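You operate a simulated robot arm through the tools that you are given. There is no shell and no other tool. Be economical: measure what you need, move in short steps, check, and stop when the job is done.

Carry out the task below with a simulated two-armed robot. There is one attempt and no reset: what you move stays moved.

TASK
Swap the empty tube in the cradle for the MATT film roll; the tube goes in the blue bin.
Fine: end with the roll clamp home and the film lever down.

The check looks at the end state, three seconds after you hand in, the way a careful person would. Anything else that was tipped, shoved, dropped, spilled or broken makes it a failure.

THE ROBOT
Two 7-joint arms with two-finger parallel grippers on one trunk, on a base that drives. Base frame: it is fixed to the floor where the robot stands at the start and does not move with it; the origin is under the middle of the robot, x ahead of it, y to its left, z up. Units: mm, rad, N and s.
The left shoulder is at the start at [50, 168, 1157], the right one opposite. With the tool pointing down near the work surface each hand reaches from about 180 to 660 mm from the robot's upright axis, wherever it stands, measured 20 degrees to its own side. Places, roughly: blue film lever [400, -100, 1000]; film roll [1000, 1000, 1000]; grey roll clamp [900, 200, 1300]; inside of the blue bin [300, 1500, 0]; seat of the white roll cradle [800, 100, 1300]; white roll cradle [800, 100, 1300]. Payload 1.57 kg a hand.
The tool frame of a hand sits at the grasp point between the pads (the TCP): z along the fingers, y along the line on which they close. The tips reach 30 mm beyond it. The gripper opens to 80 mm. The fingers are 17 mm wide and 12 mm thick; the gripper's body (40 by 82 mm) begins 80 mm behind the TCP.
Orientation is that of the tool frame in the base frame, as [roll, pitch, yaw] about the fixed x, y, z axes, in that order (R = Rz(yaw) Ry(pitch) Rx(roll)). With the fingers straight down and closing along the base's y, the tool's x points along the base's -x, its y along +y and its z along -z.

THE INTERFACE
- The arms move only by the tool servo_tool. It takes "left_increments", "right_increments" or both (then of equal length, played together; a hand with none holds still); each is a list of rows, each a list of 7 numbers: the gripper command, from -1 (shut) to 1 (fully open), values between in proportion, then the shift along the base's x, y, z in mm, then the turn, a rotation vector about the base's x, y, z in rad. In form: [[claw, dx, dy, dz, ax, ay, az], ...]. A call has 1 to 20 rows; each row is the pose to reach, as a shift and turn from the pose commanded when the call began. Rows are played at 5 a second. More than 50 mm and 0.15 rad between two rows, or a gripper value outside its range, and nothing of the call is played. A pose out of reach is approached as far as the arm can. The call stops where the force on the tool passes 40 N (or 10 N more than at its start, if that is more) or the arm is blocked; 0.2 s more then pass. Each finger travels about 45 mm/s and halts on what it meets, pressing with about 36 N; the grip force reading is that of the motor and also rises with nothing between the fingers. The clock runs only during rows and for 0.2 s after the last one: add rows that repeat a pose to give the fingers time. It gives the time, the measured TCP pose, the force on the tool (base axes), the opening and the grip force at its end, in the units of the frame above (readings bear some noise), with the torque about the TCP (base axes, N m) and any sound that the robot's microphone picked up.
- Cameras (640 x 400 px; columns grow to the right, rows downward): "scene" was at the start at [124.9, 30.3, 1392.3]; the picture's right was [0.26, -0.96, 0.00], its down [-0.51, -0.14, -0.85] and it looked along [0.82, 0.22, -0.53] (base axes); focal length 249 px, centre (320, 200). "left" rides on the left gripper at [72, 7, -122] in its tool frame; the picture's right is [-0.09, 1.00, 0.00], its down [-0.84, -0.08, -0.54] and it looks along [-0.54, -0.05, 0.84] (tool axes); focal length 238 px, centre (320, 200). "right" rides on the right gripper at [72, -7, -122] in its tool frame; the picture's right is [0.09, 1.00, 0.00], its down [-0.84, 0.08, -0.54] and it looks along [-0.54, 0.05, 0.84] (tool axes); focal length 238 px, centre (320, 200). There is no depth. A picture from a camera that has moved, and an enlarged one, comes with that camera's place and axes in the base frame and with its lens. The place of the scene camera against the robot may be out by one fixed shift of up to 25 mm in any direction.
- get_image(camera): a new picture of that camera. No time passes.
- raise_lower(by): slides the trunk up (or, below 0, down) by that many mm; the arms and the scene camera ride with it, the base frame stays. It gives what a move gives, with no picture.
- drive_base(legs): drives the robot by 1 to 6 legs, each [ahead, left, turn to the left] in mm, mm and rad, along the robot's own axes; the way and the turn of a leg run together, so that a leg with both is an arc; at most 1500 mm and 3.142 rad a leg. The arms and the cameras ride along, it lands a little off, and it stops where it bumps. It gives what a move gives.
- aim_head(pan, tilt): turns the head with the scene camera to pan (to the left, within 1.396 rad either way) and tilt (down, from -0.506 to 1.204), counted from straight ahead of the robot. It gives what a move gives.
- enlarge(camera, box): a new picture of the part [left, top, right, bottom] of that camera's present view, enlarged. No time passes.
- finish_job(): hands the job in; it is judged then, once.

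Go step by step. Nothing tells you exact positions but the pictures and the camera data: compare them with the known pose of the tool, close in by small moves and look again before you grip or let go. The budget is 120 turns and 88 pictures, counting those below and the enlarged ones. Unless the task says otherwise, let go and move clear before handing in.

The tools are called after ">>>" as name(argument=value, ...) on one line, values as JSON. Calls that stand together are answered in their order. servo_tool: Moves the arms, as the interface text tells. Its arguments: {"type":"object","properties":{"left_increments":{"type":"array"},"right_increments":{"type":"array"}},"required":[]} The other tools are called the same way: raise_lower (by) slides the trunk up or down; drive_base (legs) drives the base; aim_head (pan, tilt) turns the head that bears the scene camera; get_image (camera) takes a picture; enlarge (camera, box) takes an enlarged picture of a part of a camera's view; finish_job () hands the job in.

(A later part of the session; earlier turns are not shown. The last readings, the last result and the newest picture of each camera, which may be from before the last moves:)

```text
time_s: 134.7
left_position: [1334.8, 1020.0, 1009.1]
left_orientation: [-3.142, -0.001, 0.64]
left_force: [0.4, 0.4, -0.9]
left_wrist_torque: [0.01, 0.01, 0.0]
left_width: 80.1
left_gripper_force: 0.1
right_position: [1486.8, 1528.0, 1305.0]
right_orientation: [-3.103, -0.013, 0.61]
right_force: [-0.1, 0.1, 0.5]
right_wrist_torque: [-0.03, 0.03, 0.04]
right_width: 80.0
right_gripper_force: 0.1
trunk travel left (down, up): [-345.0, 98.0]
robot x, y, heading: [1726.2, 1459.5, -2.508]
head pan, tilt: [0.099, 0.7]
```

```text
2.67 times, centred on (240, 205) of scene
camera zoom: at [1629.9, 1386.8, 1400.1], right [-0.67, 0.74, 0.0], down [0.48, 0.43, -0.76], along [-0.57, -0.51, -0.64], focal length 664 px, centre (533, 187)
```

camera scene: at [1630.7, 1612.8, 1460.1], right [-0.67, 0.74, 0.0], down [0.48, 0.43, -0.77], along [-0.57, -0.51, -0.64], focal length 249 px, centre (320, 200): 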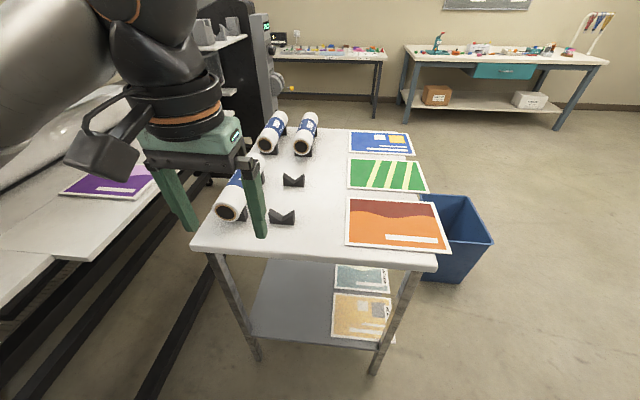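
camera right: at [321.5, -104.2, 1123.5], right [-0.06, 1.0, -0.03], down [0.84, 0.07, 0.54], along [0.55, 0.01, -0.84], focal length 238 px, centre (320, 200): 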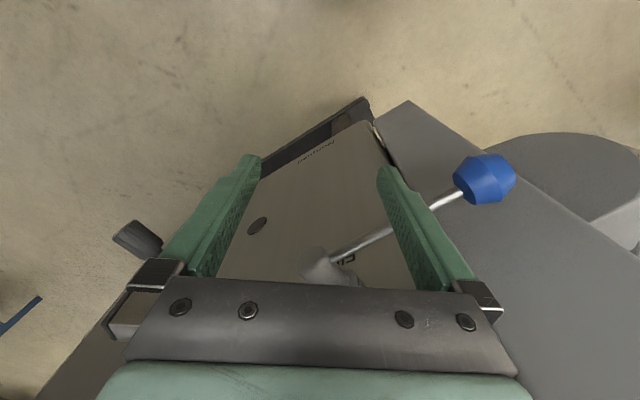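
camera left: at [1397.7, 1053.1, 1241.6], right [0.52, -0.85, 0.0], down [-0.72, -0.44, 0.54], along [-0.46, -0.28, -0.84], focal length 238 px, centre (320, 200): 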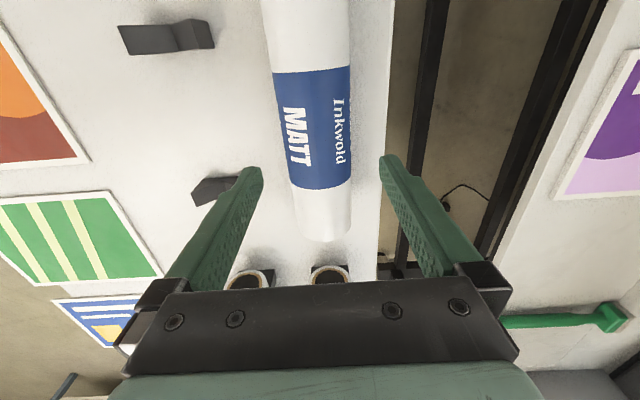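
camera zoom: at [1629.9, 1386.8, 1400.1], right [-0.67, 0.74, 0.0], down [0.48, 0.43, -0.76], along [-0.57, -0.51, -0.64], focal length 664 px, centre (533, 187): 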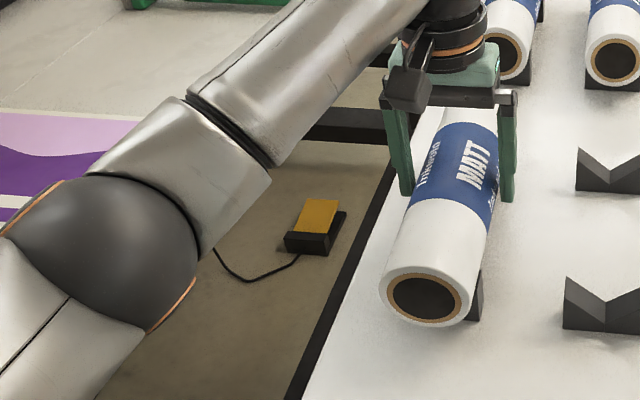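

The fingers are around the roll, its axis near z ≈ 1010. I'll close and lift a little.

>>> servo_tool(left_increments=[[-1, 0, 0, 0, 0, 0, 0], [-1, 0, 0, 0, 0, 0, 0], [-1, 0, 0, 0, 0, 0, 0], [-1, 0, 0, 5, 0, 0, 0], [-1, 0, 0, 20, 0, 0, 0], [-1, 0, 0, 50, 0, 0, 0], [-1, 0, 0, 90, 0, 0, 0]])

>>> get_image(camera="scene")

```text
time_s: 136.3
left_position: [1335.0, 1020.1, 1099.8]
left_orientation: [-3.141, -0.001, 0.639]
left_force: [-0.7, -0.4, -4.2]
left_wrist_torque: [0.01, 0.01, -0.01]
left_width: 71.1
left_gripper_force: 35.7
right_position: [1486.5, 1530.5, 1305.0]
right_orientation: [-3.102, -0.012, 0.609]
right_force: [0.1, 0.0, -0.3]
right_wrist_torque: [0.02, -0.01, -0.05]
right_width: 80.2
right_gripper_force: 0.1
trunk travel left (down, up): [-345.0, 98.0]
robot x, y, heading: [1726.7, 1458.5, -2.503]
head pan, tilt: [0.099, 0.7]
```

```text
30 pictures are left
camera scene: at [1629.9, 1387.1, 1400.0], right [-0.67, 0.74, 0.0], down [0.48, 0.43, -0.77], along [-0.57, -0.51, -0.64], focal length 249 px, centre (320, 200)
```

scene: 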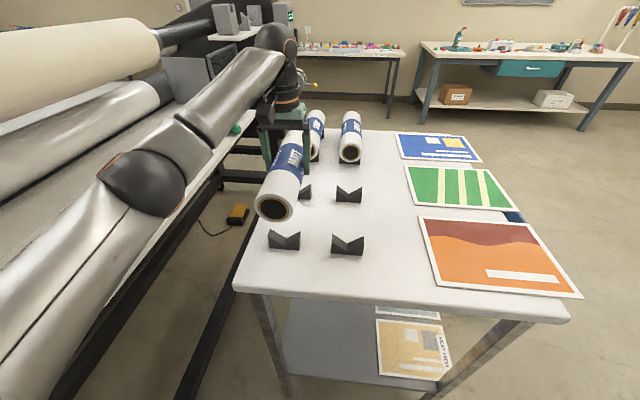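

The MATT roll is held, 71 mm wide and balanced (~0.4 kg). I'll raise and retract it, then drive back by the same route.

>>> servo_tool(left_increments=[[-1, 0, 0, 40, 0, 0, 0], [-1, 10, 7, 80, 0, 0, 0], [-1, 40, 30, 110, 0, 0, 0], [-1, 70, 52, 130, 0, 0, 0], [-1, 105, 78, 140, 0, 0, 0], [-1, 140, 104, 150, 0, 0, 0], [-1, 165, 122, 155, 0, 0, 0]])

>>> drive_base(legs=[[-155, -209, 0], [342, -927, 0], [1090, -795, 0]])

```text
time_s: 137.9
left_position: [1499.5, 1142.1, 1252.4]
left_orientation: [-3.141, 0.0, 0.64]
left_force: [-0.2, 0.0, -4.7]
left_wrist_torque: [-0.01, -0.04, 0.02]
left_width: 71.1
left_gripper_force: 36.4
right_position: [1488.2, 1527.8, 1305.8]
right_orientation: [-3.103, -0.01, 0.611]
right_force: [0.1, 0.0, 0.4]
right_wrist_torque: [-0.03, 0.0, 0.01]
right_width: 80.3
right_gripper_force: 0.1
trunk travel left (down, up): [-345.0, 98.0]
robot x, y, heading: [1727.4, 1457.0, -2.508]
head pan, tilt: [0.099, 0.7]
```

```text
time_s: 150.8
left_position: [-652.2, 1844.8, 1252.5]
left_orientation: [-3.141, -0.003, 0.694]
left_force: [0.0, 0.0, -4.7]
left_wrist_torque: [0.02, -0.01, 0.02]
left_width: 71.0
left_gripper_force: 35.9
right_position: [-684.5, 2227.5, 1304.7]
right_orientation: [-3.102, -0.011, 0.661]
right_force: [0.0, 0.6, 0.2]
right_wrist_torque: [0.03, 0.01, 0.0]
right_width: 80.1
right_gripper_force: 0.0
trunk travel left (down, up): [-345.0, 98.0]
robot x, y, heading: [-441.0, 2172.6, -2.452]
head pan, tilt: [0.099, 0.7]
```

All good at [-441, 2173]. Now I'll turn to the cradle heading and return to the front of the machine.

>>> drive_base(legs=[[0, 0, 1.592], [844, -739, 0], [729, 402, 0]])

>>> raise_lower(by=95)

>>> aim_head(pan=0.0, tilt=0.4)

>>> get_image(camera="scene")

```text
time_s: 164.4
left_position: [694.0, 588.7, 1253.2]
left_orientation: [-3.141, -0.004, 2.315]
left_force: [0.2, 0.8, -4.9]
left_wrist_torque: [0.01, -0.04, -0.01]
left_width: 71.2
left_gripper_force: 36.0
right_position: [313.5, 538.1, 1305.2]
right_orientation: [-3.103, -0.011, 2.285]
right_force: [0.0, -0.3, 0.2]
right_wrist_torque: [0.01, 0.0, 0.0]
right_width: 80.1
right_gripper_force: 0.0
trunk travel left (down, up): [-345.0, 98.0]
robot x, y, heading: [353.9, 782.0, -0.828]
head pan, tilt: [0.099, 0.7]
```

```text
time_s: 165.7
left_position: [695.3, 588.5, 1347.1]
left_orientation: [3.141, -0.001, 2.315]
left_force: [0.3, -0.5, -5.7]
left_wrist_torque: [0.02, 0.02, 0.0]
left_width: 70.9
left_gripper_force: 36.2
right_position: [313.1, 536.8, 1400.6]
right_orientation: [-3.103, -0.012, 2.284]
right_force: [0.5, -0.4, 0.2]
right_wrist_torque: [-0.02, -0.01, 0.01]
right_width: 79.8
right_gripper_force: 0.0
trunk travel left (down, up): [-440.0, 3.0]
robot x, y, heading: [352.7, 781.2, -0.832]
head pan, tilt: [0.099, 0.7]
```

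```text
time_s: 166.5
left_position: [696.9, 589.2, 1347.2]
left_orientation: [-3.142, -0.001, 2.313]
left_force: [-0.2, 0.2, -3.9]
left_wrist_torque: [0.0, 0.0, -0.01]
left_width: 71.0
left_gripper_force: 35.8
right_position: [312.3, 537.4, 1399.8]
right_orientation: [-3.103, -0.013, 2.285]
right_force: [-0.2, -0.1, -0.6]
right_wrist_torque: [-0.02, 0.0, 0.02]
right_width: 79.8
right_gripper_force: 0.0
trunk travel left (down, up): [-440.0, 3.0]
robot x, y, heading: [350.8, 783.3, -0.832]
head pan, tilt: [0.0, 0.4]
```

```text
29 pictures are left
camera scene: at [442.2, 691.1, 1521.8], right [-0.74, -0.67, 0.0], down [-0.26, 0.29, -0.92], along [0.62, -0.68, -0.39], focal length 249 px, centre (320, 200)
```

scene: 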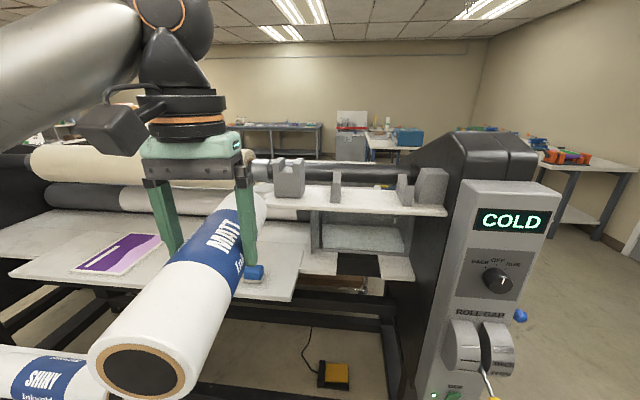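

The opened clamp and empty cradle are ahead. I'll turn the roll 90° to lie along the cradle axis and raise it, then move in.

>>> servo_tool(left_increments=[[-1, 0, 0, 5, 0, 0, -0.13], [-1, 0, 0, 10, 0, 0, -0.26], [-1, 0, 0, 15, 0, 0, -0.39], [-1, 0, 0, 20, 0, 0, -0.52], [-1, 0, 0, 25, 0, 0, -0.65], [-1, 0, 0, 30, 0, 0, -0.78], [-1, 0, 0, 35, 0, 0, -0.91], [-1, 0, 0, 40, 0, 0, -1.04], [-1, 0, 0, 45, 0, 0, -1.17], [-1, 0, 0, 45, 0, 0, -1.3], [-1, 0, 0, 45, 0, 0, -1.43], [-1, 0, 0, 45, 0, 0, -1.56], [-1, 0, 0, 45, 0, 0, -1.67]])

```text
time_s: 169.3
left_position: [695.2, 588.8, 1394.0]
left_orientation: [3.141, 0.001, 0.641]
left_force: [0.8, 0.4, -3.9]
left_wrist_torque: [-0.04, 0.0, -0.01]
left_width: 70.9
left_gripper_force: 36.2
right_position: [312.6, 538.0, 1399.3]
right_orientation: [-3.103, -0.012, 2.283]
right_force: [-0.5, -0.2, 0.2]
right_wrist_torque: [-0.01, 0.02, -0.01]
right_width: 80.1
right_gripper_force: 0.0
trunk travel left (down, up): [-440.0, 3.0]
robot x, y, heading: [352.3, 779.5, -0.834]
head pan, tilt: [0.0, 0.4]
```

Roll is aligned (yaw 0.64). I'll drive in, stopping a little short so it stays clear of the clamp, then view.

>>> drive_base(legs=[[325, -60, -0.026]])

>>> get_image(camera="scene")

```text
time_s: 171.5
left_position: [860.3, 297.9, 1392.4]
left_orientation: [-3.14, -0.001, 0.617]
left_force: [-0.6, -0.2, -3.7]
left_wrist_torque: [0.01, 0.01, -0.03]
left_width: 71.0
left_gripper_force: 36.2
right_position: [475.6, 257.1, 1399.3]
right_orientation: [-3.103, -0.01, 2.257]
right_force: [-0.3, -0.2, -0.5]
right_wrist_torque: [0.01, 0.03, 0.03]
right_width: 80.1
right_gripper_force: 0.0
trunk travel left (down, up): [-440.0, 3.0]
robot x, y, heading: [522.3, 500.9, -0.857]
head pan, tilt: [0.0, 0.4]
```

```text
28 pictures are left
camera scene: at [609.7, 407.2, 1521.8], right [-0.76, -0.65, 0.0], down [-0.25, 0.29, -0.92], along [0.6, -0.7, -0.39], focal length 249 px, centre (320, 200)
```

scene: 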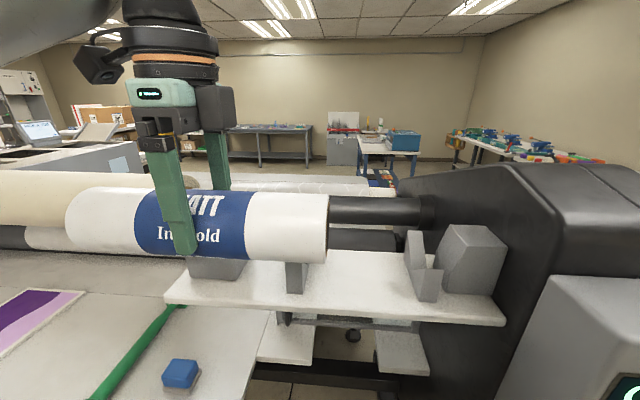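

The roll is above and in front of the clamp. I'll slide it right along the axis, then drive the last 50 mm.

>>> servo_tool(left_increments=[[-1, -28, -21, 3, 0, 0, 0.01], [-1, -57, -43, 6, 0, 0, 0.02], [-1, -85, -65, 8, 0, 0, 0.026], [-1, -113, -86, 8, 0, 0, 0.026]])

>>> drive_base(legs=[[50, 23, 0]])

>>> get_image(camera="scene")

```text
time_s: 172.5
left_position: [744.4, 210.9, 1402.2]
left_orientation: [3.141, -0.001, 0.644]
left_force: [-0.3, -1.3, -4.0]
left_wrist_torque: [0.01, -0.03, 0.01]
left_width: 70.9
left_gripper_force: 36.4
right_position: [475.2, 257.9, 1400.4]
right_orientation: [-3.105, -0.012, 2.256]
right_force: [0.1, -0.5, -0.6]
right_wrist_torque: [-0.01, 0.01, -0.02]
right_width: 79.6
right_gripper_force: 0.1
trunk travel left (down, up): [-440.0, 3.0]
robot x, y, heading: [522.2, 500.7, -0.861]
head pan, tilt: [0.0, 0.4]
```

```text
time_s: 173.4
left_position: [797.3, 189.0, 1401.2]
left_orientation: [-3.141, 0.001, 0.642]
left_force: [0.4, -0.2, -4.0]
left_wrist_torque: [-0.01, 0.04, 0.01]
left_width: 71.3
left_gripper_force: 36.0
right_position: [526.4, 236.2, 1400.2]
right_orientation: [-3.104, -0.012, 2.257]
right_force: [0.4, 0.0, -0.2]
right_wrist_torque: [-0.01, 0.05, -0.01]
right_width: 79.7
right_gripper_force: 0.0
trunk travel left (down, up): [-440.0, 3.0]
robot x, y, heading: [576.7, 479.7, -0.858]
head pan, tilt: [0.0, 0.4]
```

```text
27 pictures are left
camera scene: at [659.9, 384.7, 1521.8], right [-0.76, -0.65, 0.0], down [-0.26, 0.3, -0.92], along [0.6, -0.7, -0.39], focal length 249 px, centre (320, 200)
```

scene: 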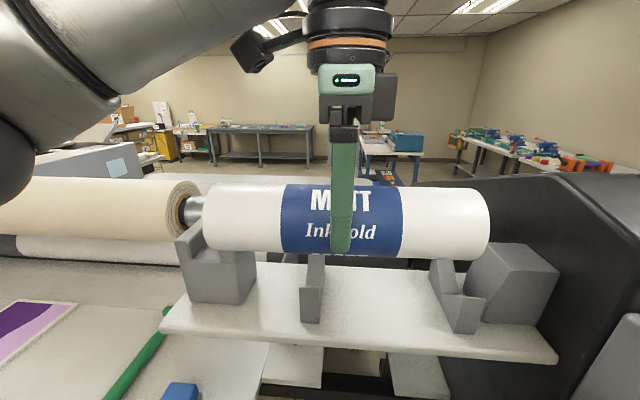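

I'll centre the roll on the tube's former place (target [784, 129]) and lower part-way to check both ends.

>>> servo_tool(left_increments=[[-1, -5, -20, 0, 0, 0, 0], [-1, -9, -40, 0, 0, 0, 0], [-1, -13, -60, 0, 0, 0, 0], [-1, -13, -60, -20, 0, 0, 0], [-1, -13, -60, -40, 0, 0, 0], [-1, -13, -60, -52, 0, 0, 0]])

>>> enlarge(camera="scene", box=[180, 170, 580, 350])

>>> get_image(camera="left")

```text
time_s: 174.8
left_position: [783.3, 129.3, 1348.3]
left_orientation: [-3.141, 0.0, 0.641]
left_force: [0.3, 1.2, -4.4]
left_wrist_torque: [0.0, 0.02, 0.0]
left_width: 71.0
left_gripper_force: 36.2
right_position: [524.6, 236.1, 1399.5]
right_orientation: [-3.104, -0.013, 2.257]
right_force: [0.0, -0.5, 0.4]
right_wrist_torque: [-0.04, 0.03, -0.01]
right_width: 79.9
right_gripper_force: 0.1
trunk travel left (down, up): [-440.0, 3.0]
robot x, y, heading: [574.9, 474.3, -0.853]
head pan, tilt: [0.0, 0.4]
```

```text
1.60 times, centred on (380, 260) of scene
camera zoom: at [659.3, 385.4, 1521.9], right [-0.76, -0.65, 0.0], down [-0.25, 0.29, -0.92], along [0.6, -0.7, -0.39], focal length 398 px, centre (224, 104)
```

zoom: 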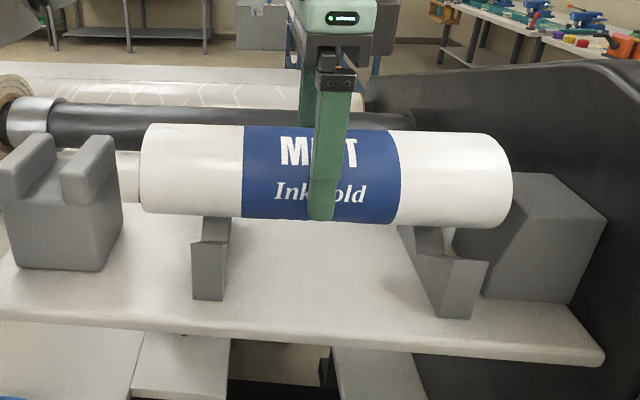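

```text
25 pictures are left
camera left: at [843.9, 166.7, 1471.2], right [0.52, -0.85, 0.0], down [-0.72, -0.44, 0.54], along [-0.46, -0.28, -0.84], focal length 238 px, centre (320, 200)
```

left: 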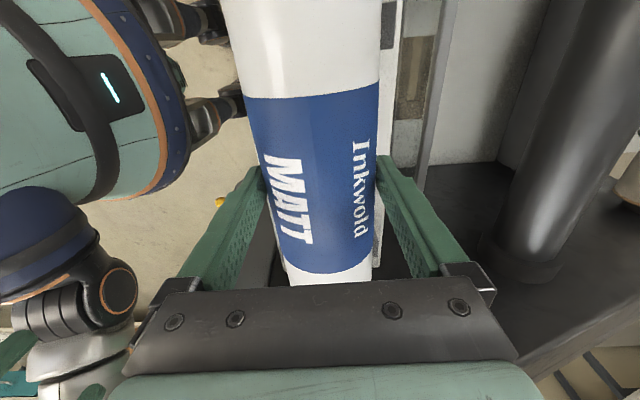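

Both ends look clear of the right block and the opened clamp. I'll lower slowly until the V-brackets take the weight.

>>> servo_tool(left_increments=[[-1, 0, 0, -12, 0, 0, 0], [-1, 0, 0, -22, 0, 0, 0], [-1, 0, 0, -27, 0, 0, 0], [-1, 0, 0, -30, 0, 0, 0], [-1, 0, 0, -32, 0, 0, 0]])

>>> enlarge(camera="scene", box=[180, 170, 580, 350])

```text
time_s: 176.0
left_position: [782.3, 128.0, 1318.1]
left_orientation: [3.138, 0.003, 0.644]
left_force: [4.4, -10.2, 17.4]
left_wrist_torque: [-0.57, 0.18, -0.77]
left_width: 71.6
left_gripper_force: 36.0
right_position: [526.0, 235.2, 1399.5]
right_orientation: [-3.103, -0.013, 2.258]
right_force: [-1.0, -0.7, 0.1]
right_wrist_torque: [0.02, -0.02, 0.01]
right_width: 79.8
right_gripper_force: 0.1
trunk travel left (down, up): [-440.0, 3.0]
robot x, y, heading: [570.4, 477.0, -0.859]
head pan, tilt: [0.0, 0.4]
```

```text
1.60 times, centred on (380, 260) of scene
camera zoom: at [659.0, 384.8, 1522.1], right [-0.76, -0.65, 0.0], down [-0.25, 0.3, -0.92], along [0.6, -0.7, -0.39], focal length 398 px, centre (224, 104)
```

zoom: 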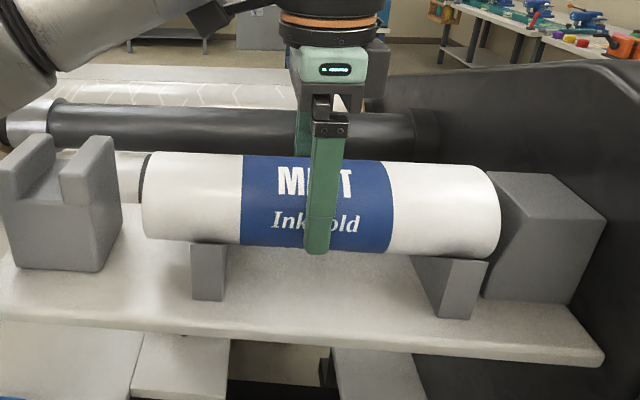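

The brackets are taking the weight, with a slight sideways push showing the roll is a touch too near me. I'll nudge it 2 mm deeper and re-read the force.

>>> servo_tool(left_increments=[[-1, 1, -2, 0, 0, 0, 0], [-1, 2, -3, 0, 0, 0, 0], [-1, 2, -3, 0, 0, 0, 0]])

```text
time_s: 176.8
left_position: [783.6, 128.1, 1316.3]
left_orientation: [-3.14, -0.002, 0.643]
left_force: [0.6, -1.8, 2.9]
left_wrist_torque: [-0.52, 0.6, 0.01]
left_width: 71.1
left_gripper_force: 35.9
right_position: [523.7, 235.9, 1400.0]
right_orientation: [-3.103, -0.012, 2.257]
right_force: [0.0, 0.1, -0.1]
right_wrist_torque: [-0.02, 0.04, 0.01]
right_width: 80.1
right_gripper_force: 0.1
trunk travel left (down, up): [-440.0, 3.0]
robot x, y, heading: [575.7, 481.4, -0.853]
head pan, tilt: [0.0, 0.4]
```

Force is now just the roll's support. I'll open the fingers and rise clear.

>>> servo_tool(left_increments=[[0.9, 0, 0, 0, 0, 0, 0], [1, 0, 0, 0, 0, 0, 0], [1, 0, 0, 0, 0, 0, 0], [1, 0, 0, 20, 0, 0, 0], [1, 0, 0, 50, 0, 0, 0], [1, 0, 0, 80, 0, 0, 0]])

>>> enlarge(camera="scene", box=[180, 170, 580, 350])

>>> get_image(camera="left")

```text
time_s: 178.2
left_position: [781.7, 127.6, 1398.6]
left_orientation: [3.135, 0.002, 0.64]
left_force: [-1.1, 0.1, -0.3]
left_wrist_torque: [0.02, -0.04, -0.02]
left_width: 80.0
left_gripper_force: 0.1
right_position: [523.0, 236.0, 1399.2]
right_orientation: [-3.106, -0.008, 2.257]
right_force: [-0.1, 0.3, -0.2]
right_wrist_torque: [0.01, -0.04, 0.01]
right_width: 80.3
right_gripper_force: 0.1
trunk travel left (down, up): [-440.0, 3.0]
robot x, y, heading: [575.6, 477.7, -0.861]
head pan, tilt: [0.0, 0.4]
```

```text
1.60 times, centred on (380, 260) of scene
camera zoom: at [656.7, 385.9, 1522.1], right [-0.76, -0.65, 0.0], down [-0.25, 0.29, -0.92], along [0.6, -0.7, -0.39], focal length 398 px, centre (224, 104)
```

zoom: 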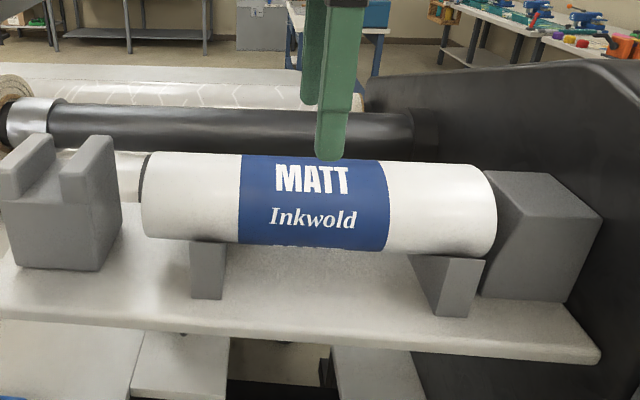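

```text
22 pictures are left
camera left: at [842.4, 165.6, 1521.1], right [0.52, -0.85, 0.01], down [-0.72, -0.43, 0.54], along [-0.46, -0.29, -0.84], focal length 238 px, centre (320, 200)
```

left: 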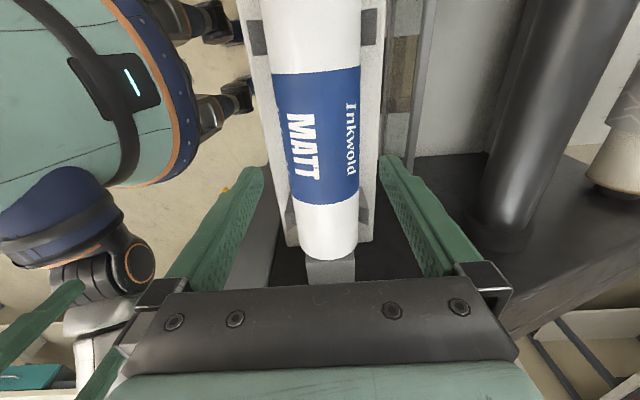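

The MATT roll sits level in both brackets. Now I'll swing the left hand back to the clamp's ear, turned along the axis.

>>> servo_tool(left_increments=[[1, 0, 0, 10, 0, 0, 0.125], [1, 15, 11, 12, 0, 0, 0.25], [1, 31, 23, 12, 0, 0, 0.375], [1, 47, 35, 12, 0, 0, 0.5], [1, 63, 47, 12, 0, 0, 0.625], [1, 80, 59, 12, 0, 0, 0.75], [1, 97, 71, 12, 0, 0, 0.875], [1, 114, 83, 12, 0, 0, 1.0], [1, 131, 95, 12, 0, 0, 1.125], [1, 148, 107, 10, 0, 0, 1.25], [0, 164, 120, 5, 0, 0, 1.375], [0, 180, 132, 0, 0, 0, 1.5], [0, 195, 144, 0, 0, 0, 1.6]])

>>> get_image(camera="left")

```text
time_s: 181.0
left_position: [981.6, 273.8, 1397.6]
left_orientation: [3.141, 0.0, 2.244]
left_force: [-1.0, 0.6, 0.2]
left_wrist_torque: [-0.01, 0.01, 0.01]
left_width: 40.0
left_gripper_force: 0.0
left hand out of reach, approached as far as the arm can: row 1
right_position: [525.5, 236.1, 1399.8]
right_orientation: [-3.104, -0.009, 2.257]
right_force: [0.1, 0.6, -0.2]
right_wrist_torque: [-0.01, -0.04, 0.02]
right_width: 80.2
right_gripper_force: 0.0
trunk travel left (down, up): [-440.0, 3.0]
robot x, y, heading: [569.7, 477.0, -0.856]
head pan, tilt: [0.0, 0.4]
```

```text
21 pictures are left
camera left: at [941.3, 332.9, 1519.4], right [0.84, 0.55, 0.0], down [0.46, -0.7, 0.54], along [0.3, -0.45, -0.84], focal length 238 px, centre (320, 200)
```

left: 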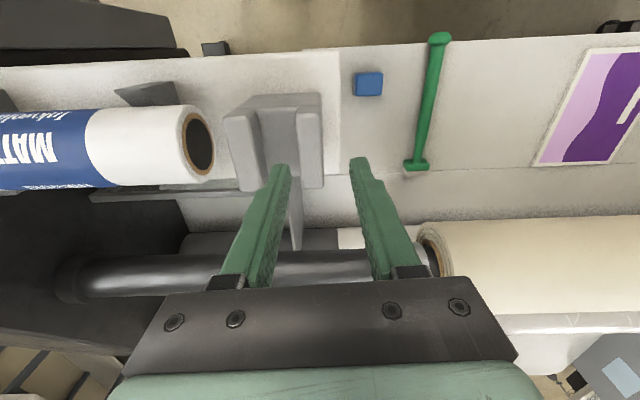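

The ear is about 7 mm nearer than the hand's mid-plane. I'll correct, lower, and grip it.

>>> servo_tool(left_increments=[[0, -6, -4, 0, 0, 0, 0], [0, -6, -4, -25, 0, 0, 0], [0, -6, -4, -45, 0, 0, 0], [0, -6, -4, -52, 0, 0, 0], [-1, -6, -4, -52, 0, 0, 0], [-1, -6, -4, -52, 0, 0, 0], [-1, -6, -4, -52, 0, 0, 0]])

>>> servo_tool(left_increments=[[-1, -6, -4.5, 0, 0, 0, 0], [-1, -12, -9, 0, 0, 0, 0], [-1, -18, -13.5, 0, 0, 0, 0], [-1, -24, -18, 0, 0, 0, 0], [-1, -28, -21, 0, 0, 0, 0]])

>>> enlarge(camera="scene", box=[120, 140, 520, 340])

```text
time_s: 182.6
left_position: [975.9, 267.2, 1344.9]
left_orientation: [3.141, 0.0, 2.242]
left_force: [3.5, 2.7, 0.3]
left_wrist_torque: [-0.32, -0.32, -0.34]
left_width: 20.5
left_gripper_force: 29.3
right_position: [526.7, 236.7, 1400.1]
right_orientation: [-3.103, -0.011, 2.257]
right_force: [-0.9, -0.5, 1.2]
right_wrist_torque: [0.0, 0.04, 0.03]
right_width: 80.0
right_gripper_force: 0.2
trunk travel left (down, up): [-440.0, 3.0]
robot x, y, heading: [572.4, 478.2, -0.862]
head pan, tilt: [0.0, 0.4]
```

```text
time_s: 183.8
left_position: [946.4, 245.8, 1346.1]
left_orientation: [-3.142, 0.001, 2.242]
left_force: [3.7, -3.6, 8.9]
left_wrist_torque: [0.01, -0.14, -0.69]
left_width: 20.5
left_gripper_force: 33.8
right_position: [525.7, 234.6, 1400.5]
right_orientation: [-3.104, -0.013, 2.256]
right_force: [-0.5, -0.2, 0.0]
right_wrist_torque: [0.02, 0.0, -0.03]
right_width: 80.1
right_gripper_force: 0.1
trunk travel left (down, up): [-440.0, 3.0]
robot x, y, heading: [573.9, 482.9, -0.857]
head pan, tilt: [0.0, 0.4]
```

```text
1.60 times, centred on (320, 240) of scene
camera zoom: at [659.0, 384.9, 1521.9], right [-0.76, -0.65, 0.0], down [-0.25, 0.3, -0.92], along [0.6, -0.7, -0.39], focal length 398 px, centre (320, 136)
```

zoom: 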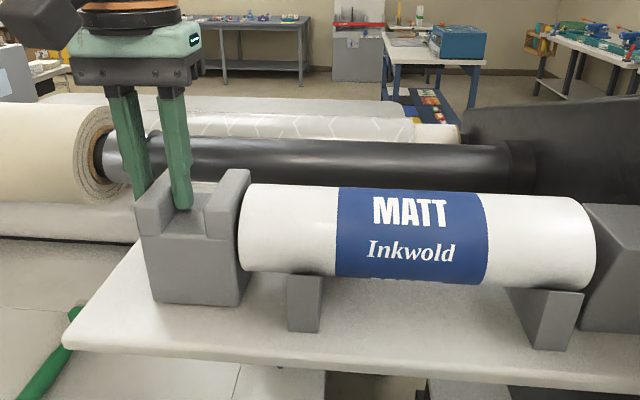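

The clamp is near the roll with about 10 mm to go to its original place. I'll continue in small steps.

>>> servo_tool(left_increments=[[-1, -3, -2.2, 0, 0, 0, 0], [-1, -6, -4.4, 0, 0, 0, 0], [-1, -8.5, -6.2, 0, 0, 0, 0], [-1, -10.5, -7.7, 0, 0, 0, 0], [-1, -12.5, -9, 0, 0, 0, 0]])

>>> enlarge(camera="scene", box=[120, 140, 520, 340])

```text
time_s: 185.0
left_position: [938.1, 240.1, 1346.6]
left_orientation: [3.138, -0.003, 2.246]
left_force: [17.0, 8.1, 5.4]
left_wrist_torque: [0.2, -0.41, -0.73]
left_width: 20.3
left_gripper_force: 34.3
right_position: [526.8, 237.0, 1400.4]
right_orientation: [-3.102, -0.012, 2.258]
right_force: [-0.7, -0.4, 0.8]
right_wrist_torque: [0.0, 0.02, 0.02]
right_width: 79.9
right_gripper_force: 0.0
trunk travel left (down, up): [-440.0, 3.0]
robot x, y, heading: [571.6, 478.8, -0.858]
head pan, tilt: [0.0, 0.4]
```

```text
1.60 times, centred on (320, 240) of scene
camera zoom: at [662.0, 387.6, 1521.9], right [-0.76, -0.65, 0.0], down [-0.26, 0.29, -0.92], along [0.6, -0.7, -0.39], focal length 398 px, centre (320, 136)
```

zoom: 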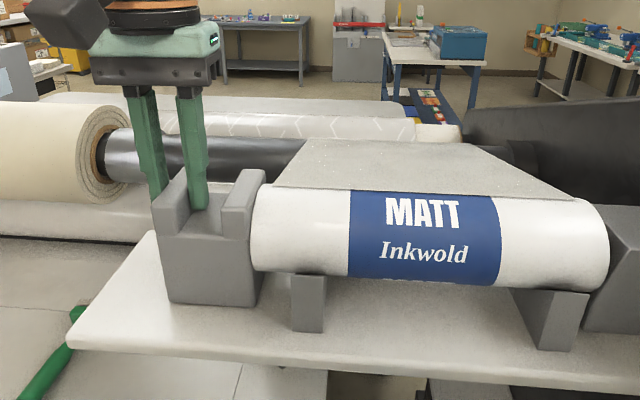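

The film web has appeared between roll and machine, so the clamp is engaged. I'll press a touch more to be sure it's at its stop, then let go.

>>> servo_tool(left_increments=[[-1, -1.5, -1, 0, 0, 0, 0], [-1, -3, -2.2, 0, 0, 0, 0], [-1, -3, -2.2, 0, 0, 0, 0]])

```text
time_s: 185.8
left_position: [938.0, 240.2, 1345.4]
left_orientation: [3.141, -0.003, 2.249]
left_force: [30.7, 13.1, 14.8]
left_wrist_torque: [0.83, -0.05, -0.65]
left_width: 20.3
left_gripper_force: 33.7
right_position: [529.7, 239.7, 1399.6]
right_orientation: [-3.097, -0.012, 2.26]
right_force: [0.2, -0.5, 0.2]
right_wrist_torque: [-0.02, -0.01, 0.03]
right_width: 80.3
right_gripper_force: 0.0
trunk travel left (down, up): [-440.0, 3.0]
robot x, y, heading: [574.8, 477.3, -0.855]
head pan, tilt: [0.0, 0.4]
```

It's against a hard stop at its original position. I'll relax, open, and rise clear.

>>> servo_tool(left_increments=[[-1, 3, 2.2, 0, 0, 0, 0], [-0.3, 4, 3, 0, 0, 0, 0], [0, 4, 3, 0, 0, 0, 0], [0, 4, 3, 0, 0, 0, 0], [0, 4, 3, 30, 0, 0, 0], [0, 4, 3, 65, 0, 0, 0], [0, -15, 28, 80, 0, 0, 0], [0, -40, 60, 85, 0, 0, 0], [0, -65, 95, 90, 0, 0, 0]])

>>> get_image(camera="scene")

```text
time_s: 187.8
left_position: [863.7, 331.1, 1437.2]
left_orientation: [-3.141, 0.0, 2.244]
left_force: [-0.2, 0.7, -0.5]
left_wrist_torque: [-0.04, -0.04, 0.03]
left_width: 39.9
left_gripper_force: 0.1
right_position: [523.7, 237.0, 1399.8]
right_orientation: [-3.103, -0.009, 2.257]
right_force: [0.2, 0.2, 0.1]
right_wrist_torque: [-0.02, -0.04, 0.04]
right_width: 80.0
right_gripper_force: 0.1
trunk travel left (down, up): [-440.0, 3.0]
robot x, y, heading: [571.7, 478.4, -0.861]
head pan, tilt: [0.0, 0.4]
```

```text
18 pictures are left
camera scene: at [658.1, 386.9, 1522.1], right [-0.76, -0.65, 0.0], down [-0.25, 0.29, -0.92], along [0.6, -0.7, -0.39], focal length 249 px, centre (320, 200)
```

scene: 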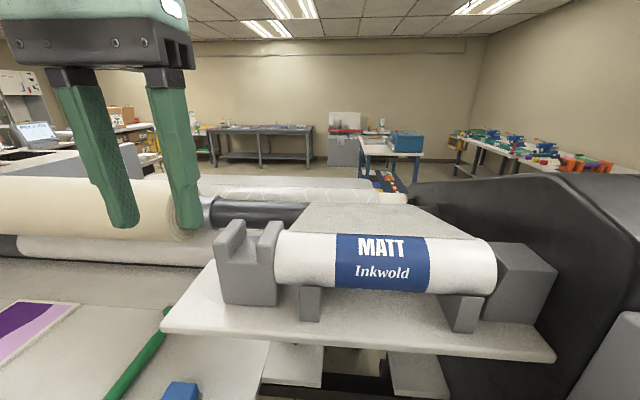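

The roll, clamp and web look right. Next is the film lever: I'll back off and drive round to the machine's right side, facing the side plate with the trunk lowered.

>>> drive_base(legs=[[-380, 0, 0], [-183, -467, 0], [682, -587, 0], [0, 0, 1.56]])

>>> raise_lower(by=-115)

>>> aim_head(pan=0.0, tilt=0.5)

>>> get_image(camera="scene")

```text
time_s: 200.8
left_position: [-4.4, 0.8, 1437.1]
left_orientation: [3.141, -0.001, -2.501]
left_force: [-0.2, 0.4, -0.2]
left_wrist_torque: [-0.01, -0.03, -0.01]
left_width: 40.0
left_gripper_force: 0.0
right_position: [79.9, -341.8, 1399.1]
right_orientation: [-3.105, -0.009, -2.487]
right_force: [0.0, -0.6, -0.1]
right_wrist_torque: [0.04, 0.03, 0.02]
right_width: 80.2
right_gripper_force: 0.1
trunk travel left (down, up): [-440.0, 3.0]
robot x, y, heading: [-159.9, -286.0, 0.68]
head pan, tilt: [0.0, 0.4]
```

```text
time_s: 202.3
left_position: [-4.8, 1.4, 1321.7]
left_orientation: [-3.141, 0.001, -2.502]
left_force: [-0.4, -0.1, 0.5]
left_wrist_torque: [0.03, -0.04, 0.05]
left_width: 40.1
left_gripper_force: 0.1
right_position: [78.9, -343.9, 1285.2]
right_orientation: [-3.104, -0.01, -2.486]
right_force: [0.1, -0.3, 0.3]
right_wrist_torque: [0.0, 0.0, 0.01]
right_width: 80.0
right_gripper_force: 0.0
trunk travel left (down, up): [-325.0, 118.0]
robot x, y, heading: [-159.9, -288.4, 0.68]
head pan, tilt: [0.0, 0.4]
```

```text
time_s: 203.0
left_position: [-4.9, 1.2, 1320.8]
left_orientation: [3.141, -0.002, -2.501]
left_force: [0.7, 0.2, 0.7]
left_wrist_torque: [0.01, 0.04, -0.02]
left_width: 40.0
left_gripper_force: 0.0
right_position: [79.0, -344.0, 1284.9]
right_orientation: [-3.103, -0.011, -2.488]
right_force: [-0.1, 0.4, 0.0]
right_wrist_torque: [-0.02, 0.02, -0.02]
right_width: 80.1
right_gripper_force: 0.1
trunk travel left (down, up): [-325.0, 118.0]
robot x, y, heading: [-158.8, -285.8, 0.686]
head pan, tilt: [0.0, 0.499]
```

```text
17 pictures are left
camera scene: at [-62.3, -197.3, 1397.8], right [0.63, -0.78, 0.0], down [-0.37, -0.3, -0.88], along [0.68, 0.55, -0.48], focal length 249 px, centre (320, 200)
```

scene: 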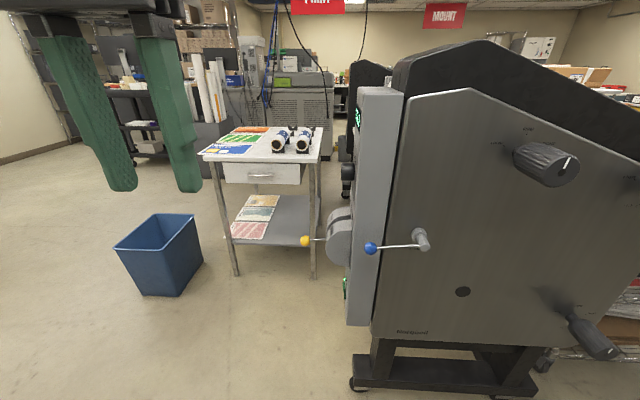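

The lever still points forward, roughly horizontal. I'll drive closer and bring the closed right fingers above the knob, leaning outward from the plate.

>>> drive_base(legs=[[149, -71, 0]])

>>> servo_tool(right_increments=[[-1, 15, 30, -20, 0.022, -0.027, 0], [-1, 30, 60, -40, 0.044, -0.054, 0], [-1, 45, 90, -60, 0.067, -0.081, 0], [-1, 60, 120, -80, 0.089, -0.108, 0], [-1, 75, 150, -100, 0.111, -0.136, 0], [-1, 90, 180, -120, 0.133, -0.163, 0], [-1, 105, 210, -140, 0.155, -0.19, 0], [-1, 118, 240, -155, 0.178, -0.217, 0], [-1, 130, 268, -165, 0.2, -0.244, 0], [-1, 140, 288, -170, 0.222, -0.271, 0]])

>>> get_image(camera="scene")

>>> get_image(camera="right")

```text
time_s: 204.4
left_position: [155.5, 38.4, 1322.6]
left_orientation: [3.14, -0.001, -2.504]
left_force: [0.4, 0.6, -0.2]
left_wrist_torque: [-0.02, 0.01, 0.03]
left_width: 39.8
left_gripper_force: 0.1
right_position: [240.7, -305.4, 1284.8]
right_orientation: [-3.103, -0.012, -2.486]
right_force: [0.3, 0.5, -0.2]
right_wrist_torque: [-0.03, 0.01, 0.02]
right_width: 80.2
right_gripper_force: 0.0
trunk travel left (down, up): [-325.0, 118.0]
robot x, y, heading: [-4.6, -249.5, 0.676]
head pan, tilt: [0.0, 0.499]
```

```text
time_s: 206.6
left_position: [154.0, 39.2, 1322.5]
left_orientation: [-3.141, 0.001, -2.505]
left_force: [0.9, -0.6, 0.4]
left_wrist_torque: [0.01, 0.01, -0.05]
left_width: 40.1
left_gripper_force: 0.0
right_position: [376.7, -14.7, 1114.1]
right_orientation: [-3.117, 0.34, -2.489]
right_force: [-0.4, -0.9, 0.1]
right_wrist_torque: [-0.01, -0.03, 0.0]
right_width: 0.0
right_gripper_force: 21.2
trunk travel left (down, up): [-325.0, 118.0]
robot x, y, heading: [-1.6, -247.7, 0.675]
head pan, tilt: [0.0, 0.499]
```

```text
16 pictures are left
camera scene: at [97.3, -159.2, 1397.8], right [0.63, -0.78, 0.0], down [-0.37, -0.3, -0.88], along [0.68, 0.55, -0.48], focal length 249 px, centre (320, 200)
```

scene: 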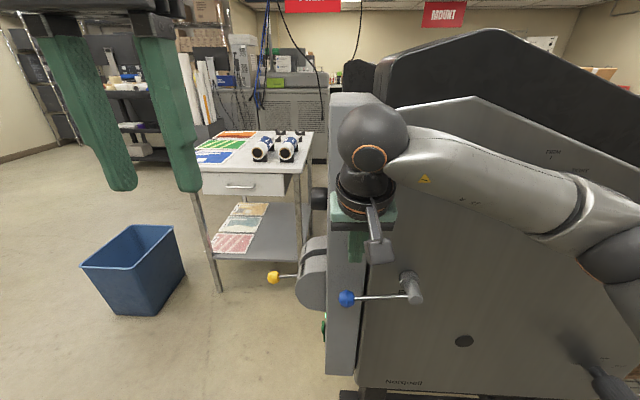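

```text
15 pictures are left
camera right: at [295.6, -84.7, 1207.4], right [-0.67, 0.74, -0.06], down [0.43, 0.44, 0.79], along [0.61, 0.5, -0.61], focal length 238 px, centre (320, 200)
```

right: 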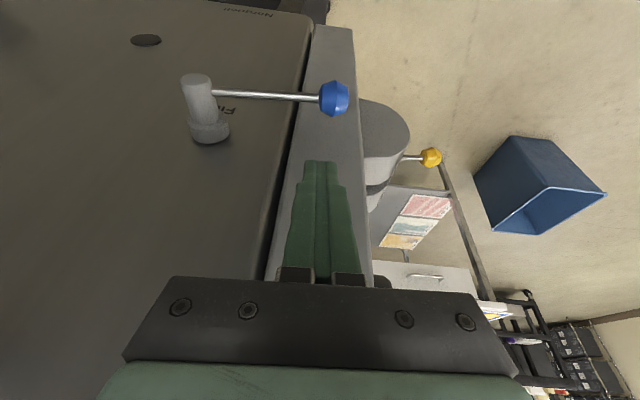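

The fingertips are right above the knob (knob at about [384, -2, 990]). I'll lower gently onto it to feel whether the lever is at its lower stop.

>>> servo_tool(right_increments=[[-1, -2, 2, -35, 0, 0, 0], [-1, -2, 2, -60, 0, 0, 0], [-1, -2, 2, -70, 0, 0, 0], [-1, -2, 2, -76, 0, 0, 0], [-1, -2, 2, -82, 0, 0, 0], [-1, -2, 2, -88, 0, 0, 0], [-1, -2, 2, -94, 0, 0, 0]])

>>> get_image(camera="right")

>>> enlarge(camera="scene", box=[290, 220, 450, 340])

```text
time_s: 208.2
left_position: [152.6, 36.3, 1322.9]
left_orientation: [-3.141, 0.002, -2.503]
left_force: [-0.3, 0.2, 0.6]
left_wrist_torque: [0.01, -0.02, 0.02]
left_width: 40.1
left_gripper_force: 0.0
right_position: [376.9, -15.3, 1026.4]
right_orientation: [-3.121, 0.353, -2.493]
right_force: [0.6, -4.1, 34.0]
right_wrist_torque: [0.2, -0.22, 0.09]
right_width: 0.0
right_gripper_force: 20.9
trunk travel left (down, up): [-325.0, 118.0]
robot x, y, heading: [-0.4, -250.3, 0.68]
head pan, tilt: [0.0, 0.499]
```

```text
14 pictures are left
camera right: at [292.5, -85.8, 1117.9], right [-0.66, 0.75, -0.05], down [0.42, 0.43, 0.8], along [0.62, 0.51, -0.6], focal length 238 px, centre (320, 200)
```

right: 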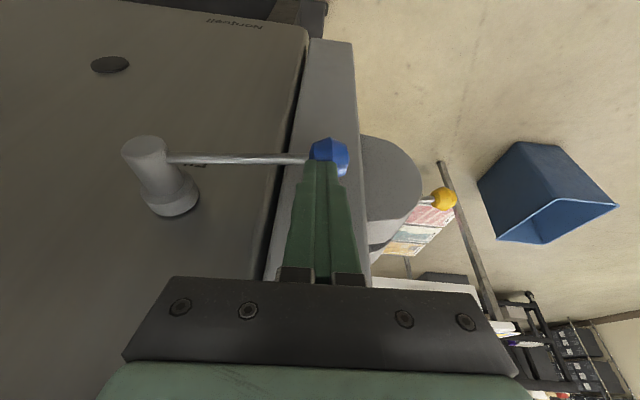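

```text
3.33 times, centred on (370, 280) of scene
camera zoom: at [95.1, -161.5, 1398.8], right [0.63, -0.78, 0.0], down [-0.37, -0.3, -0.88], along [0.68, 0.55, -0.48], focal length 830 px, centre (153, -67)
```

zoom: 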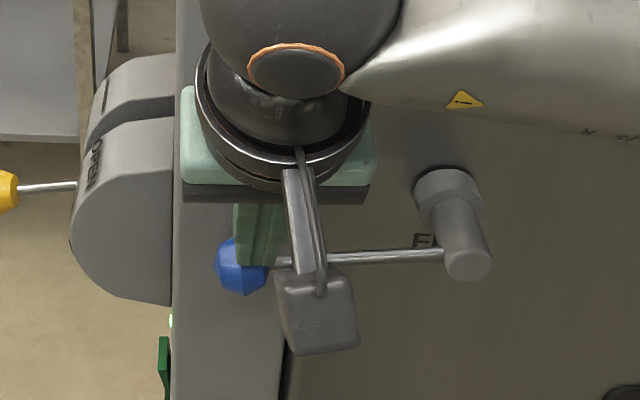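

The knob resists 34 N without moving. I'll press a little more, up to the force limit, to tell a stop from a stiff lever.

>>> servo_tool(right_increments=[[-1, 0, 0, -3, 0, 0, 0], [-1, 0, 0, -6, 0, 0, 0], [-1, 0, 0, -9, 0, 0, 0], [-1, 0, 0, -12, 0, 0, 0]])

```text
time_s: 208.7
left_position: [152.9, 34.9, 1322.4]
left_orientation: [3.139, 0.002, -2.504]
left_force: [-0.7, -0.6, 1.3]
left_wrist_torque: [0.0, 0.03, -0.02]
left_width: 39.8
left_gripper_force: 0.1
right_position: [375.1, -15.6, 1027.3]
right_orientation: [-3.125, 0.359, -2.494]
right_force: [-7.1, -12.5, 21.5]
right_wrist_torque: [-0.16, 0.14, 0.11]
right_width: 0.0
right_gripper_force: 21.2
trunk travel left (down, up): [-325.0, 118.0]
robot x, y, heading: [1.4, -249.7, 0.673]
head pan, tilt: [0.0, 0.499]
stopped in row 2 (right hand): the force on the tool passed its limit (the readings are from after the stop); the commanded pose is now the measured one
```

The lever is firmly against its lower stop, so it reads as down. To be sure of that direction I'll grip the rod lightly and test whether it lifts freely; first I raise, turn the hand 90° and hover over the rod's middle.

>>> servo_tool(right_increments=[[-1, 0, 0, 30, 0, 0, 0], [-1, 0, 0, 65, 0, 0, 0], [0, 4, -4, 70, -0.038, -0.031, 0.134], [0, 8, -9, 70, -0.076, -0.062, 0.268], [0, 12, -13, 70, -0.115, -0.093, 0.402], [0, 15, -17, 70, -0.153, -0.124, 0.537], [0, 19, -22, 70, -0.191, -0.155, 0.671], [0, 23, -26, 70, -0.229, -0.185, 0.805], [0, 26, -30, 70, -0.267, -0.216, 0.939], [0, 30, -34, 70, -0.305, -0.247, 1.073], [0, 34, -39, 70, -0.344, -0.278, 1.207], [0, 37, -43, 70, -0.382, -0.309, 1.342], [0, 41, -47, 70, -0.42, -0.34, 1.476]])

>>> get_image(camera="right")

```text
time_s: 211.5
left_position: [150.0, 39.5, 1323.4]
left_orientation: [-3.139, 0.003, -2.503]
left_force: [-1.2, 1.2, 0.6]
left_wrist_torque: [-0.01, -0.11, 0.01]
left_width: 40.4
left_gripper_force: 0.1
right_position: [300.4, -80.2, 1062.7]
right_orientation: [-2.756, 0.009, -0.918]
right_force: [-1.4, -0.4, -0.1]
right_wrist_torque: [0.02, -0.11, 0.0]
right_width: 40.1
right_gripper_force: 0.0
right hand out of reach, approached as far as the arm can: row 11, 12, 13
trunk travel left (down, up): [-325.0, 118.0]
robot x, y, heading: [-2.4, -247.3, 0.676]
head pan, tilt: [0.0, 0.499]
```

```text
12 pictures are left
camera right: at [314.3, -163.7, 1179.2], right [-0.68, -0.63, -0.37], down [-0.72, 0.49, 0.48], along [-0.12, 0.6, -0.79], focal length 238 px, centre (320, 200)
```

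right: 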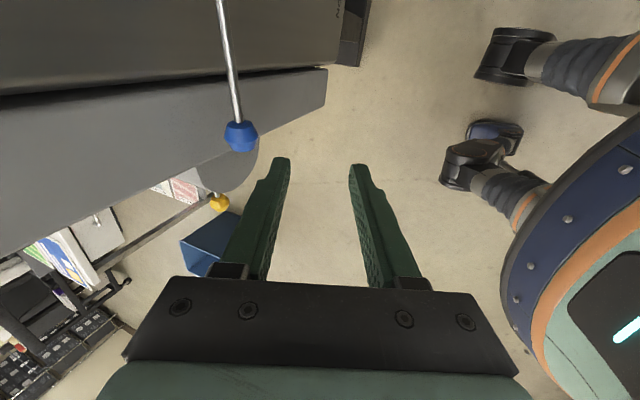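

The arm couldn't hold that position with the turn, but the hand's attitude is right. I'll bring it over the rod by moving the base ~120 mm, and look.

>>> drive_base(legs=[[110, -56, 0]])

>>> get_image(camera="right")

```text
time_s: 212.4
left_position: [178.9, 40.3, 1324.2]
left_orientation: [-3.139, 0.008, -2.509]
left_force: [-0.4, -0.2, -0.3]
left_wrist_torque: [0.0, 0.01, 0.0]
left_width: 40.1
left_gripper_force: 0.0
right_position: [326.0, -81.7, 1064.0]
right_orientation: [-2.756, 0.008, -0.92]
right_force: [-0.4, 0.1, 0.2]
right_wrist_torque: [-0.01, 0.01, 0.02]
right_width: 39.6
right_gripper_force: 0.0
trunk travel left (down, up): [-325.0, 118.0]
robot x, y, heading: [28.4, -244.6, 0.677]
head pan, tilt: [0.0, 0.499]
stopped in leg 1: the robot was blocked; the commanded pose is now the measured one
```

```text
11 pictures are left
camera right: at [339.5, -163.7, 1180.1], right [-0.68, -0.63, -0.38], down [-0.72, 0.5, 0.48], along [-0.12, 0.6, -0.79], focal length 238 px, centre (320, 200)
```

right: 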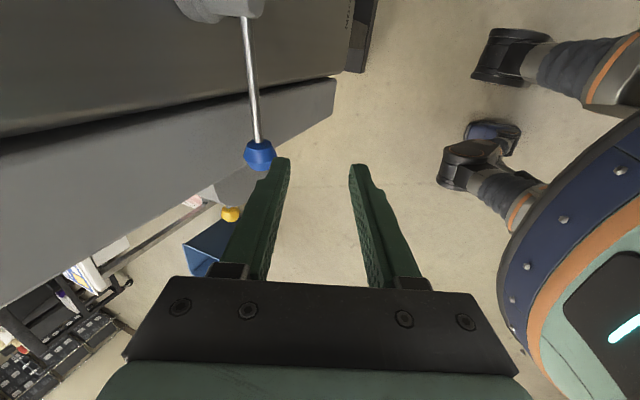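

Something on the arm touched after 30 mm, so I'll abandon that pose: back off and return the hand to its natural attitude.

>>> drive_base(legs=[[-110, 0, 0]])

>>> servo_tool(right_increments=[[-1, 0, 0, 10, 0.038, 0.031, -0.134], [-1, 0, 0, 15, 0.076, 0.062, -0.268], [-1, 0, 0, 15, 0.115, 0.093, -0.402], [-1, 0, 0, 15, 0.153, 0.124, -0.537], [-1, 0, 0, 15, 0.191, 0.155, -0.671], [-1, 0, 0, 15, 0.229, 0.185, -0.805], [-1, 0, 0, 15, 0.267, 0.216, -0.939], [-1, 0, 0, 15, 0.305, 0.247, -1.073], [-1, 0, 0, 15, 0.344, 0.278, -1.207], [-1, 0, 0, 15, 0.382, 0.309, -1.342], [-1, 0, 0, 15, 0.42, 0.34, -1.476]])

>>> get_image(camera="scene")

```text
time_s: 213.6
left_position: [104.3, -23.2, 1320.7]
left_orientation: [-3.141, -0.002, -2.509]
left_force: [-0.9, 0.2, 0.2]
left_wrist_torque: [-0.01, -0.02, 0.0]
left_width: 40.0
left_gripper_force: 0.1
right_position: [249.9, -145.6, 1059.8]
right_orientation: [-2.766, 0.009, -0.92]
right_force: [-0.6, -0.3, -0.7]
right_wrist_torque: [0.02, 0.0, -0.01]
right_width: 40.0
right_gripper_force: 0.0
trunk travel left (down, up): [-325.0, 118.0]
robot x, y, heading: [-56.4, -311.0, 0.673]
head pan, tilt: [0.0, 0.499]
```

```text
time_s: 216.0
left_position: [105.3, -25.0, 1320.6]
left_orientation: [3.139, -0.003, -2.508]
left_force: [0.1, 0.5, -1.5]
left_wrist_torque: [0.01, -0.02, -0.02]
left_width: 39.8
left_gripper_force: 0.1
right_position: [249.0, -145.0, 1074.8]
right_orientation: [-3.131, 0.351, -2.497]
right_force: [0.6, 0.6, -0.2]
right_wrist_torque: [0.0, 0.0, 0.01]
right_width: 0.2
right_gripper_force: 21.6
trunk travel left (down, up): [-325.0, 118.0]
robot x, y, heading: [-53.0, -310.7, 0.668]
head pan, tilt: [0.0, 0.499]
```

```text
10 pictures are left
camera scene: at [45.2, -221.1, 1397.8], right [0.62, -0.78, 0.0], down [-0.37, -0.3, -0.88], along [0.69, 0.55, -0.48], focal length 249 px, centre (320, 200)
```

scene: 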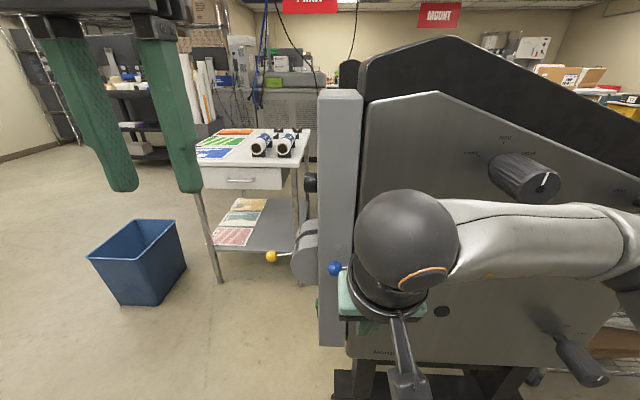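

The hand is back in its natural attitude. I'll tilt it to point nearly level towards the plate, below and outside the knob.

>>> servo_tool(right_increments=[[-1, 8, 10, -16, 0.071, -0.09, 0], [-1, 16, 20, -32, 0.142, -0.18, 0], [-1, 25, 30, -49, 0.213, -0.27, 0], [-1, 33, 40, -65, 0.284, -0.36, 0], [-1, 42, 50, -81, 0.355, -0.45, 0], [-1, 50, 60, -98, 0.426, -0.54, 0], [-1, 59, 70, -114, 0.496, -0.628, 0]])

>>> get_image(camera="right")

```text
time_s: 217.6
left_position: [105.0, -22.6, 1320.7]
left_orientation: [3.14, -0.003, -2.508]
left_force: [0.6, -0.1, 0.0]
left_wrist_torque: [0.03, -0.01, 0.0]
left_width: 40.1
left_gripper_force: 0.1
right_position: [309.0, -74.0, 957.9]
right_orientation: [3.115, 1.151, -2.524]
right_force: [0.6, -0.2, 0.5]
right_wrist_torque: [0.0, 0.01, -0.01]
right_width: 0.3
right_gripper_force: 21.2
trunk travel left (down, up): [-325.0, 118.0]
robot x, y, heading: [-54.0, -313.3, 0.671]
head pan, tilt: [0.0, 0.499]
```

```text
9 pictures are left
camera right: at [201.8, -165.1, 943.8], right [-0.63, 0.77, -0.07], down [-0.16, -0.04, 0.99], along [0.76, 0.63, 0.15], focal length 238 px, centre (320, 200)
```

right: 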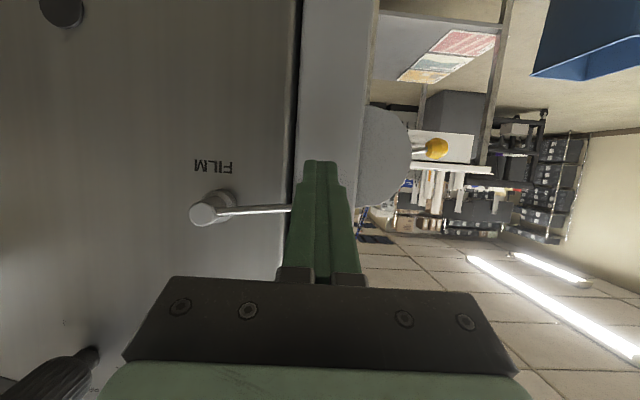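

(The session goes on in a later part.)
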